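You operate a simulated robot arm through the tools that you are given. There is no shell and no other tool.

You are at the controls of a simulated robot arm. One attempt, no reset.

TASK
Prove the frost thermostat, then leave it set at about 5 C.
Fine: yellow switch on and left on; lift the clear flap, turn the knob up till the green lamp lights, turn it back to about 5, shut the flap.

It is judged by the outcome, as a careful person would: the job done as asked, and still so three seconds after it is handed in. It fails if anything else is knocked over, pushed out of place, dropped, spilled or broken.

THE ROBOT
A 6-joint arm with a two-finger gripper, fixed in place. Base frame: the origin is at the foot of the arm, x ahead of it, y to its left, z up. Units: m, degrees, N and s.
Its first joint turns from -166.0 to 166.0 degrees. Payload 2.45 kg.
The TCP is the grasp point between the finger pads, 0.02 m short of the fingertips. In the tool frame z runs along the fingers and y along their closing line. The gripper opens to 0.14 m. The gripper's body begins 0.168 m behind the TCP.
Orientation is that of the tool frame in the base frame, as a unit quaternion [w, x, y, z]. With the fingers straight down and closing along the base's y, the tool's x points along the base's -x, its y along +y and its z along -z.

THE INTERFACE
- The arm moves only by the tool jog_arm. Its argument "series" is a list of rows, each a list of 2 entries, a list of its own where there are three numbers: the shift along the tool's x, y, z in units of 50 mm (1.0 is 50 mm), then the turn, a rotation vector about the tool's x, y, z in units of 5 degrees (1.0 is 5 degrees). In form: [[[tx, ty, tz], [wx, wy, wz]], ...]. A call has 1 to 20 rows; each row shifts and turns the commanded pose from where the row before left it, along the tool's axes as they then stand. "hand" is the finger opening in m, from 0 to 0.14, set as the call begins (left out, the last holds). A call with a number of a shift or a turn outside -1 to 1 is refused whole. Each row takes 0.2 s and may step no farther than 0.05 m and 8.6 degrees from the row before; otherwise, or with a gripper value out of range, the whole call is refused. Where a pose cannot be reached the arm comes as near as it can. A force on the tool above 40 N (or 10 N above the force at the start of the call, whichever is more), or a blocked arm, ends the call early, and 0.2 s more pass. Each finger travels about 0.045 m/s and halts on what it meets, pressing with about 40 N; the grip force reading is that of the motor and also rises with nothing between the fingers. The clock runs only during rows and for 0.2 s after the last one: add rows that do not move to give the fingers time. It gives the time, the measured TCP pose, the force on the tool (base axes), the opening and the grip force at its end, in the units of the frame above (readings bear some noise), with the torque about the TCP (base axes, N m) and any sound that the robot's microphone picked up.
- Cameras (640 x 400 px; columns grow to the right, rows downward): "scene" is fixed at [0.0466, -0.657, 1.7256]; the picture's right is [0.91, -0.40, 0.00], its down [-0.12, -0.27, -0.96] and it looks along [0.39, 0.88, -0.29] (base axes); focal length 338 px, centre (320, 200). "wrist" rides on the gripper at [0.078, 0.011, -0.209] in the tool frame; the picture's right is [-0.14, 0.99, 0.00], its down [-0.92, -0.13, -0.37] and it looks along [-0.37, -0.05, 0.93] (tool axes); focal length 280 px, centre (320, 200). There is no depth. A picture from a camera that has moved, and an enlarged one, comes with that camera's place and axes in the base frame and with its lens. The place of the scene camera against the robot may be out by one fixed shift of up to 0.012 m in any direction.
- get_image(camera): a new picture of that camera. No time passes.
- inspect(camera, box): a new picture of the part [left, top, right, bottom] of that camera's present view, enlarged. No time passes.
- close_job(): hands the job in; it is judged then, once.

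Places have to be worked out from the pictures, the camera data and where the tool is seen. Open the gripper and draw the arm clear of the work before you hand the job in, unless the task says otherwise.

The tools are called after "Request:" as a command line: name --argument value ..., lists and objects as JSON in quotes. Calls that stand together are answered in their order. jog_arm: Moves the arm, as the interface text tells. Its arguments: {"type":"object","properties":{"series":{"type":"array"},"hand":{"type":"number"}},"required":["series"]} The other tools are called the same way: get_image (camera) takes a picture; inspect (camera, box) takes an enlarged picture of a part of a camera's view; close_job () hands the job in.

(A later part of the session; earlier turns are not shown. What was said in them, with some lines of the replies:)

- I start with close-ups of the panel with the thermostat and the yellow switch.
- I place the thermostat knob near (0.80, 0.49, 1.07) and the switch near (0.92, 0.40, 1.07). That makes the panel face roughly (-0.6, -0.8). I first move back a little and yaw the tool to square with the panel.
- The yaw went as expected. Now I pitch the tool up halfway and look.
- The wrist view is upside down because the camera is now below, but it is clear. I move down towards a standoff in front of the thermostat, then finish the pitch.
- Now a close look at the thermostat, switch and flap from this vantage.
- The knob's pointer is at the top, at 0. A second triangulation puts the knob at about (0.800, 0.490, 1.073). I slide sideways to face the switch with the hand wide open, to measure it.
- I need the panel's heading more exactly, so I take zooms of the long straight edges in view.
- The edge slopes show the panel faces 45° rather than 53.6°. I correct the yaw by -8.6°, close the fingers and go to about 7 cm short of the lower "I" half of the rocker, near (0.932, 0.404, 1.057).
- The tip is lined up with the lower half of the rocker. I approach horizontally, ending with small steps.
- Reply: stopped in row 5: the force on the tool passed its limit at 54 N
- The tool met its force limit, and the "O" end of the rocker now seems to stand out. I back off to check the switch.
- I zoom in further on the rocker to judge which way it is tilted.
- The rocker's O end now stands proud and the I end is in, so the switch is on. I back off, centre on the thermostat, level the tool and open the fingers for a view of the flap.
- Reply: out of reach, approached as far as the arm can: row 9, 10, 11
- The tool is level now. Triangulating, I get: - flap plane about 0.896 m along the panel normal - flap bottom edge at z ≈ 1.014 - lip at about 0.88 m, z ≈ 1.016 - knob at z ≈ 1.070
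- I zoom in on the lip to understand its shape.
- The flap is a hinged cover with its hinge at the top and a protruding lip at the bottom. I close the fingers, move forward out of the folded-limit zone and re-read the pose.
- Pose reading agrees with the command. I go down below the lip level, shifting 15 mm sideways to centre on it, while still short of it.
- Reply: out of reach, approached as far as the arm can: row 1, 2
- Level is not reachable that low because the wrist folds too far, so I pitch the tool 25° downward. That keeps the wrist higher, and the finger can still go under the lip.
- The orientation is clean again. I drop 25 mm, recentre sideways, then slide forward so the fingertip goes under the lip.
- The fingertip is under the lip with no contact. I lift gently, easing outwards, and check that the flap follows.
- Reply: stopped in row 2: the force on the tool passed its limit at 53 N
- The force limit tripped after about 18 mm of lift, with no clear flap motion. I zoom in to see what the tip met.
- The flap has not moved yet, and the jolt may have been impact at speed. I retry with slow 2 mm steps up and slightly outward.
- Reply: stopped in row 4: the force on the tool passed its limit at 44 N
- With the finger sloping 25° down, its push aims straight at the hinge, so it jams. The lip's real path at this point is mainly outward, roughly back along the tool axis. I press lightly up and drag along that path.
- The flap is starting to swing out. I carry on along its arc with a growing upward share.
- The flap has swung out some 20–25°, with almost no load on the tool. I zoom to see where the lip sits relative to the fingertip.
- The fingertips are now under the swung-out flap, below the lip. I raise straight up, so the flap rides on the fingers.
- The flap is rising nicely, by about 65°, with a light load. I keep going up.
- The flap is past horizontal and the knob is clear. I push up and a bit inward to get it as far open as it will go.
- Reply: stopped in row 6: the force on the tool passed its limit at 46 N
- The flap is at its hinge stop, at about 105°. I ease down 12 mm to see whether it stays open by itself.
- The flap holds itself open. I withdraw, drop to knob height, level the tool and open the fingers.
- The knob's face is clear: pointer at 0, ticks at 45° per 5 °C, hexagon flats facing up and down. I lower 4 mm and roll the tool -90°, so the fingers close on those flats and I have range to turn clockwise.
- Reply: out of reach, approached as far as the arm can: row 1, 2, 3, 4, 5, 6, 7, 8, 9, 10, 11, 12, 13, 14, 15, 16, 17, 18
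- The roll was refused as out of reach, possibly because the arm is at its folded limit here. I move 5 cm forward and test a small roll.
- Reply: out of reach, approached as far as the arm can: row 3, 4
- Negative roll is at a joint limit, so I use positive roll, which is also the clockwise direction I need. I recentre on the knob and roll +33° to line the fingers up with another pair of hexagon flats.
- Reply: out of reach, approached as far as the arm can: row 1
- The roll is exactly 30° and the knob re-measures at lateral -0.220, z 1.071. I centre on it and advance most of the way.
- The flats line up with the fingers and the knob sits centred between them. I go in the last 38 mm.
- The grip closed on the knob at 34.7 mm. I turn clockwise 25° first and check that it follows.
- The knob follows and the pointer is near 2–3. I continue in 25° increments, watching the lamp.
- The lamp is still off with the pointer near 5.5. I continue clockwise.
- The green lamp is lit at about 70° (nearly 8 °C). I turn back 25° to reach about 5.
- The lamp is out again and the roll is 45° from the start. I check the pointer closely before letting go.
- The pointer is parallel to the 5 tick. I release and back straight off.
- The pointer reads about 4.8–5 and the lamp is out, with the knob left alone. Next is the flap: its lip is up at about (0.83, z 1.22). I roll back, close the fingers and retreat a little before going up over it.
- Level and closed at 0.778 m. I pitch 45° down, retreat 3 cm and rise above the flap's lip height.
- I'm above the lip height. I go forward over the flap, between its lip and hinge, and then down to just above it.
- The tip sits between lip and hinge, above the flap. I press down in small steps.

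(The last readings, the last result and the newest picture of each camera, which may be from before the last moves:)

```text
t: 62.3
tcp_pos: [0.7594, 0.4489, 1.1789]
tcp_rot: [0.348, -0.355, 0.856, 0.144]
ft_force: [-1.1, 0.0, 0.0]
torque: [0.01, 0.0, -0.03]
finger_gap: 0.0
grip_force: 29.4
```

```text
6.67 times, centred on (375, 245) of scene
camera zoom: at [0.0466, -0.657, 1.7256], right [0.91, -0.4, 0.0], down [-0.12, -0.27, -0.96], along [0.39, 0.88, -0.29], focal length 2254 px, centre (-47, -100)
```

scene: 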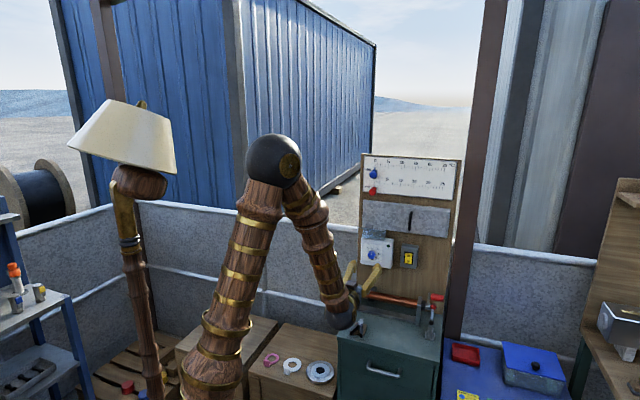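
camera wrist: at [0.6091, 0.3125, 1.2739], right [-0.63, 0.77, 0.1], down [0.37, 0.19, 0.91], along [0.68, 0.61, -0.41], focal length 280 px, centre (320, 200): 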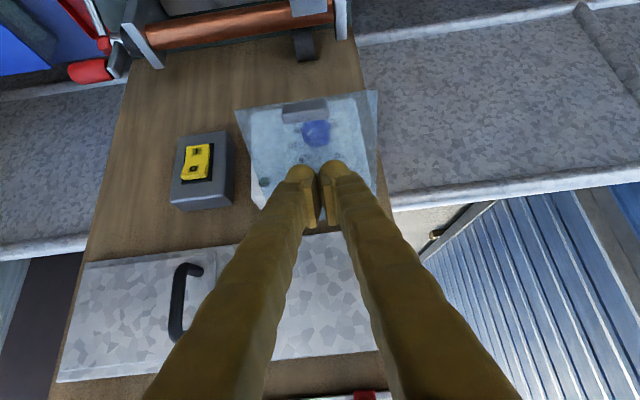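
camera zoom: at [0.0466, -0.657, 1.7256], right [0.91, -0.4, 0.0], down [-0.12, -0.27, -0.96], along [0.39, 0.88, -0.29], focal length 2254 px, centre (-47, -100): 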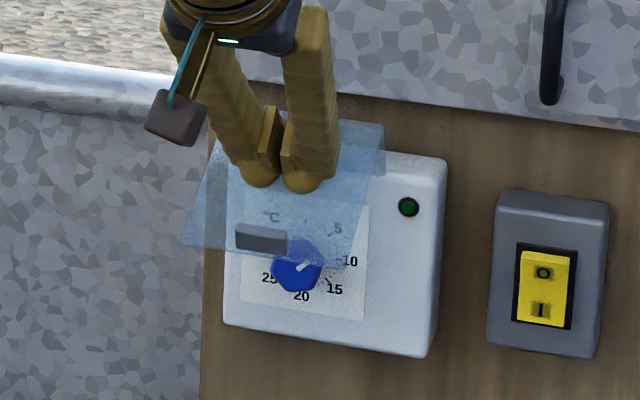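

The flap is swinging down with the fingers. I follow its arc further.

Request:
jog_arm --series '[[[0.165, 0, 0.1145], [0, 0, 0]], [[0.165, 0, 0.1145], [0, 0, 0]], [[0.165, 0, 0.1145], [0, 0, 0]], [[0.165, 0, 0.1145], [0, 0, 0]], [[0.165, 0, 0.1145], [0, 0, 0]], [[0.165, 0, 0.1145], [0, 0, 0]], [[0.165, 0, 0.1145], [0, 0, 0]], [[0.165, 0, 0.1145], [0, 0, 0]]]'

Request:
get_image --camera "wrist"

Request:
inspect --camera "scene" --box '[345, 225, 405, 285]'

```text
t: 64.1
tcp_pos: [0.7486, 0.4367, 1.1001]
tcp_rot: [0.349, -0.355, 0.855, 0.145]
ft_force: [-1.1, 0.3, -0.3]
torque: [0.0, -0.04, 0.01]
finger_gap: 0.0001
grip_force: 29.0
```

```text
taken
camera wrist: at [0.5984, 0.3016, 1.1956], right [-0.63, 0.77, 0.1], down [0.37, 0.19, 0.91], along [0.68, 0.61, -0.41], focal length 280 px, centre (320, 200)
```

wrist: 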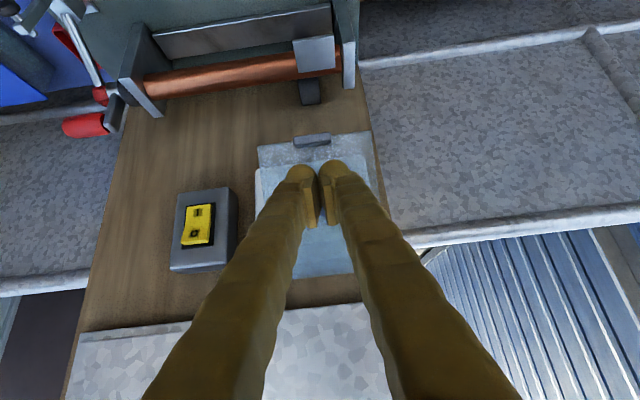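

```text
6.67 times, centred on (375, 255) of scene
camera zoom: at [0.0466, -0.657, 1.7256], right [0.91, -0.4, 0.0], down [-0.12, -0.27, -0.96], along [0.39, 0.88, -0.29], focal length 2254 px, centre (-47, -167)
```

zoom: 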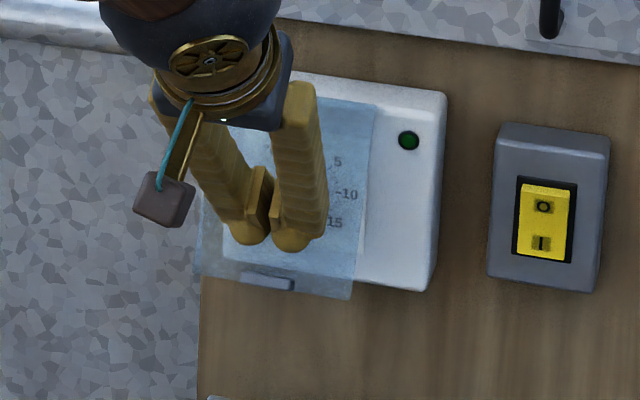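

Nearly closed now. I push inward along the final part of the arc until it seats.

Request:
jog_arm --series '[[[0.012, 0, 0.125], [0, 0, 0]], [[0.012, 0, 0.125], [0, 0, 0]], [[0.012, 0, 0.125], [0, 0, 0]], [[0.012, 0, 0.125], [0, 0, 0]], [[0.012, 0, 0.125], [0, 0, 0]], [[-0.02, 0, 0.08], [0, 0, 0]], [[-0.03, 0, 0.06], [0, 0, 0]], [[-0.03, 0, 0.03], [0, 0, 0]], [[-0.03, 0, 0.03], [0, 0, 0]]]'

Request:
get_image --camera "wrist"

Request:
inspect --camera "scene" --box '[345, 225, 405, 285]'

```text
t: 65.8
tcp_pos: [0.7663, 0.4548, 1.0719]
tcp_rot: [0.348, -0.355, 0.855, 0.145]
ft_force: [-18.6, -16.2, 8.7]
torque: [0.23, -0.12, 0.01]
finger_gap: 0.006
grip_force: 29.4
stopped in row 8: the force on the tool passed its limit at 46 N (the readings are from after the stop); the commanded pose is now the measured one
```

```text
taken
camera wrist: at [0.6162, 0.319, 1.1676], right [-0.63, 0.77, 0.1], down [0.38, 0.19, 0.91], along [0.68, 0.61, -0.41], focal length 280 px, centre (320, 200)
```

wrist: 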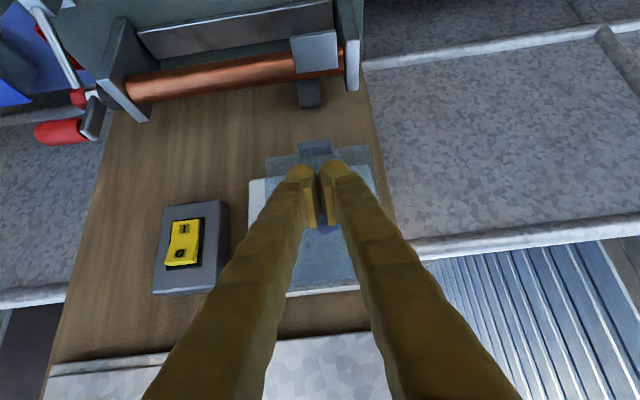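

```text
6.67 times, centred on (375, 255) of scene
camera zoom: at [0.0466, -0.657, 1.7256], right [0.91, -0.4, 0.0], down [-0.12, -0.27, -0.96], along [0.39, 0.88, -0.29], focal length 2254 px, centre (-47, -167)
```

zoom: 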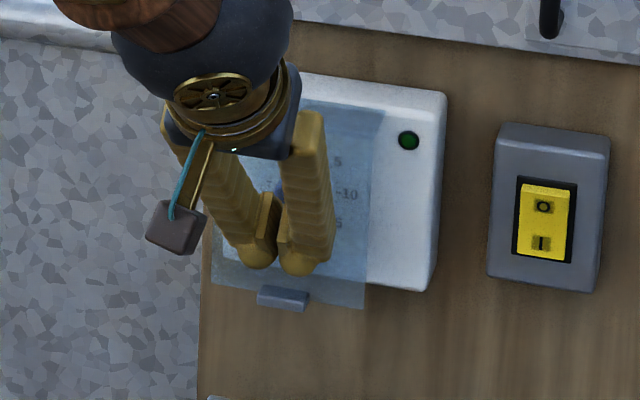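

The flap's corner is back at its original image position and the finger feels a hard stop, so it is shut. I back off and verify everything.

Request:
jog_arm --series '[[[0.2, 0, -0.2], [0, 0, 0]], [[0.45, 0, -0.45], [0, 0, 0]], [[0.45, 0, -0.45], [0, 0, 0]], [[-0.566, 0, -0.566], [0, 0, 0]], [[-0.566, 0, -0.566], [0, 0, 0]], [[-0.566, 0, -0.566], [0, 0, 0]], [[-0.566, 0, -0.566], [0, 0, 0]]]' --hand 0.06

Request:
get_image --camera "wrist"

Request:
inspect --camera "scene" --box '[345, 225, 425, 285]'

Request:
get_image --camera "scene"

Request:
inspect --camera "scene" --box '[362, 238, 392, 268]'

```text
t: 67.4
tcp_pos: [0.7138, 0.4021, 1.2333]
tcp_rot: [0.348, -0.353, 0.856, 0.145]
ft_force: [0.0, -0.1, -0.3]
torque: [-0.01, 0.02, 0.04]
finger_gap: 0.0601
grip_force: 0.0
```

```text
taken
camera wrist: at [0.5633, 0.2659, 1.3297], right [-0.63, 0.77, 0.1], down [0.38, 0.19, 0.91], along [0.68, 0.61, -0.41], focal length 280 px, centre (320, 200)
```

wrist: 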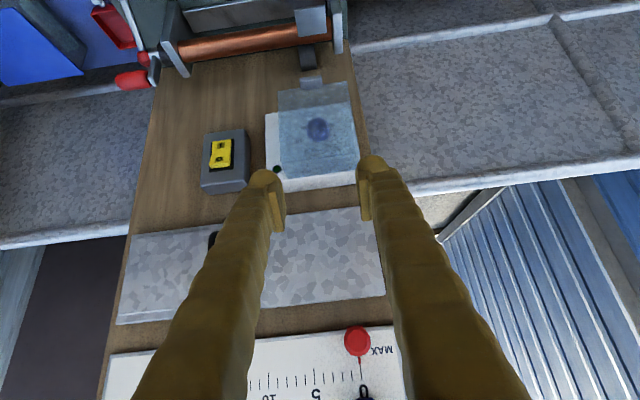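

```text
6.67 times, centred on (385, 255) of scene
camera zoom: at [0.0466, -0.657, 1.7256], right [0.91, -0.4, 0.0], down [-0.12, -0.27, -0.96], along [0.39, 0.88, -0.29], focal length 2254 px, centre (-113, -167)
```

zoom: 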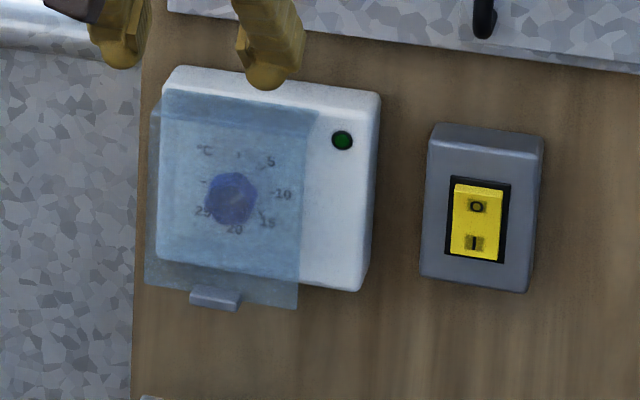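

```text
taken
```

scene: 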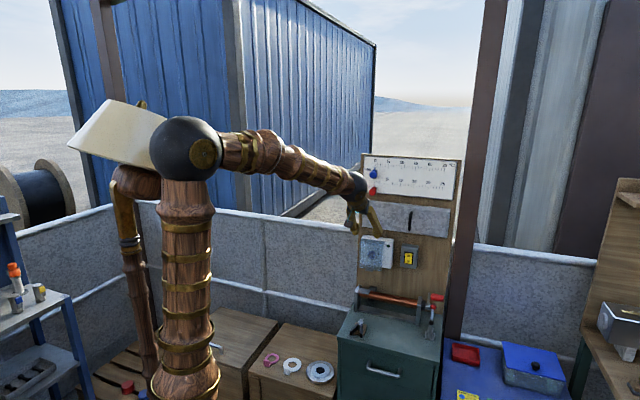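

```text
13.33 times, centred on (377, 253) of scene
camera zoom: at [0.0466, -0.657, 1.7256], right [0.91, -0.4, 0.0], down [-0.12, -0.27, -0.96], along [0.39, 0.88, -0.29], focal length 4508 px, centre (-440, -507)
```

zoom: 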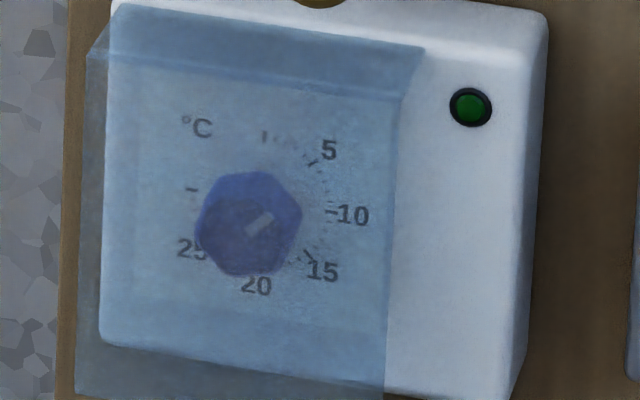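

The flap is shut, the pointer is at about 5, the lamp is out and the switch is still on. I draw the arm well clear before handing in.

Request:
jog_arm --series '[[[0.3, 0, -0.6], [0, 0, 0]], [[0.3, 0, -0.6], [0, 0, 0]], [[0, 0, -0.8], [0, 0, 0]], [[0, 0, -0.8], [0, 0, 0]], [[0, 0, 0], [0, 0, 0]], [[0, 0, 0], [0, 0, 0]]]' --hand 0.1

Request:
inspect --camera "scene" --box '[345, 225, 425, 285]'

Request:
inspect --camera "wrist" --box '[180, 50, 420, 200]'

```text
t: 68.8
tcp_pos: [0.629, 0.3183, 1.312]
tcp_rot: [0.348, -0.355, 0.855, 0.145]
ft_force: [0.1, -0.4, -0.1]
torque: [0.0, 0.04, 0.02]
finger_gap: 0.1
grip_force: 0.1
```

```text
6.67 times, centred on (385, 255) of scene
camera zoom: at [0.0466, -0.657, 1.7256], right [0.91, -0.4, 0.0], down [-0.12, -0.27, -0.96], along [0.39, 0.88, -0.29], focal length 2254 px, centre (-113, -167)
```

zoom: 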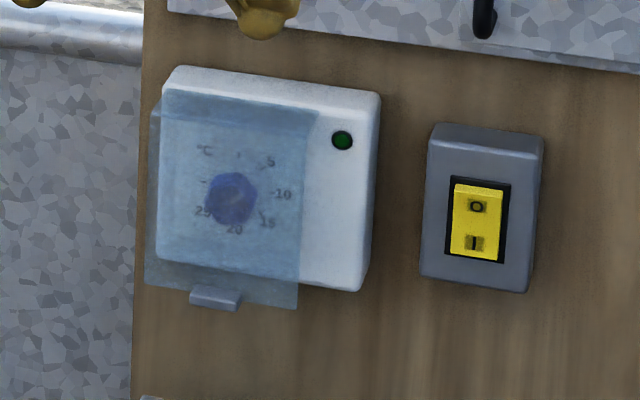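

```text
2.67 times, centred on (300, 125) of wrist
camera zoom: at [0.4788, 0.1823, 1.4074], right [-0.63, 0.77, 0.1], down [0.38, 0.19, 0.91], along [0.68, 0.61, -0.41], focal length 748 px, centre (373, 400)
```

zoom: 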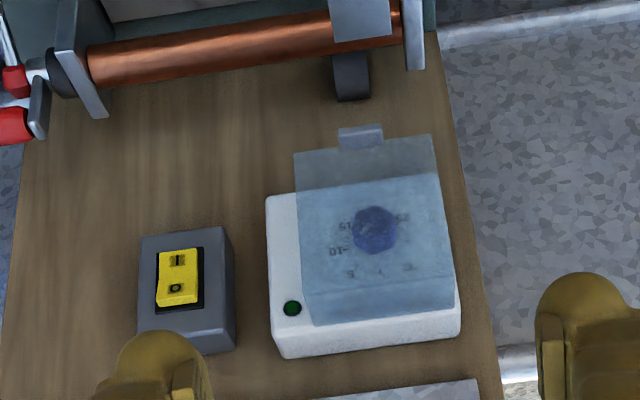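

The arm is clear and the gripper open. The switch is on, the knob is at about 5 with the lamp out, and the flap is shut. I hand the job in.

Request:
close_job

```text
The job is handed in.
```

The thermostat is proved and set at about 5 C, and I've handed the job in.

- **Switch:** the yellow switch is on and left on. In the close-ups its I end is pressed in.
- **Proving:** I lifted the clear flap and turned the knob up from 0. The green lamp was off at about 5.5 C and lit by about 8 C.
- **Setting:** I turned the knob back until the lamp went out. The pointer reads about 4.8 to 5 C.
- **Flap:** it is shut, with its corner back where it was at the start.

Nothing else looked moved or knocked over in the last pictures. A few presses on the switch and flap, including the first tries at lifting it, hit the 40 N force limit, peaking at about 54 N. I saw no damage. The arm is drawn clear with the gripper open.
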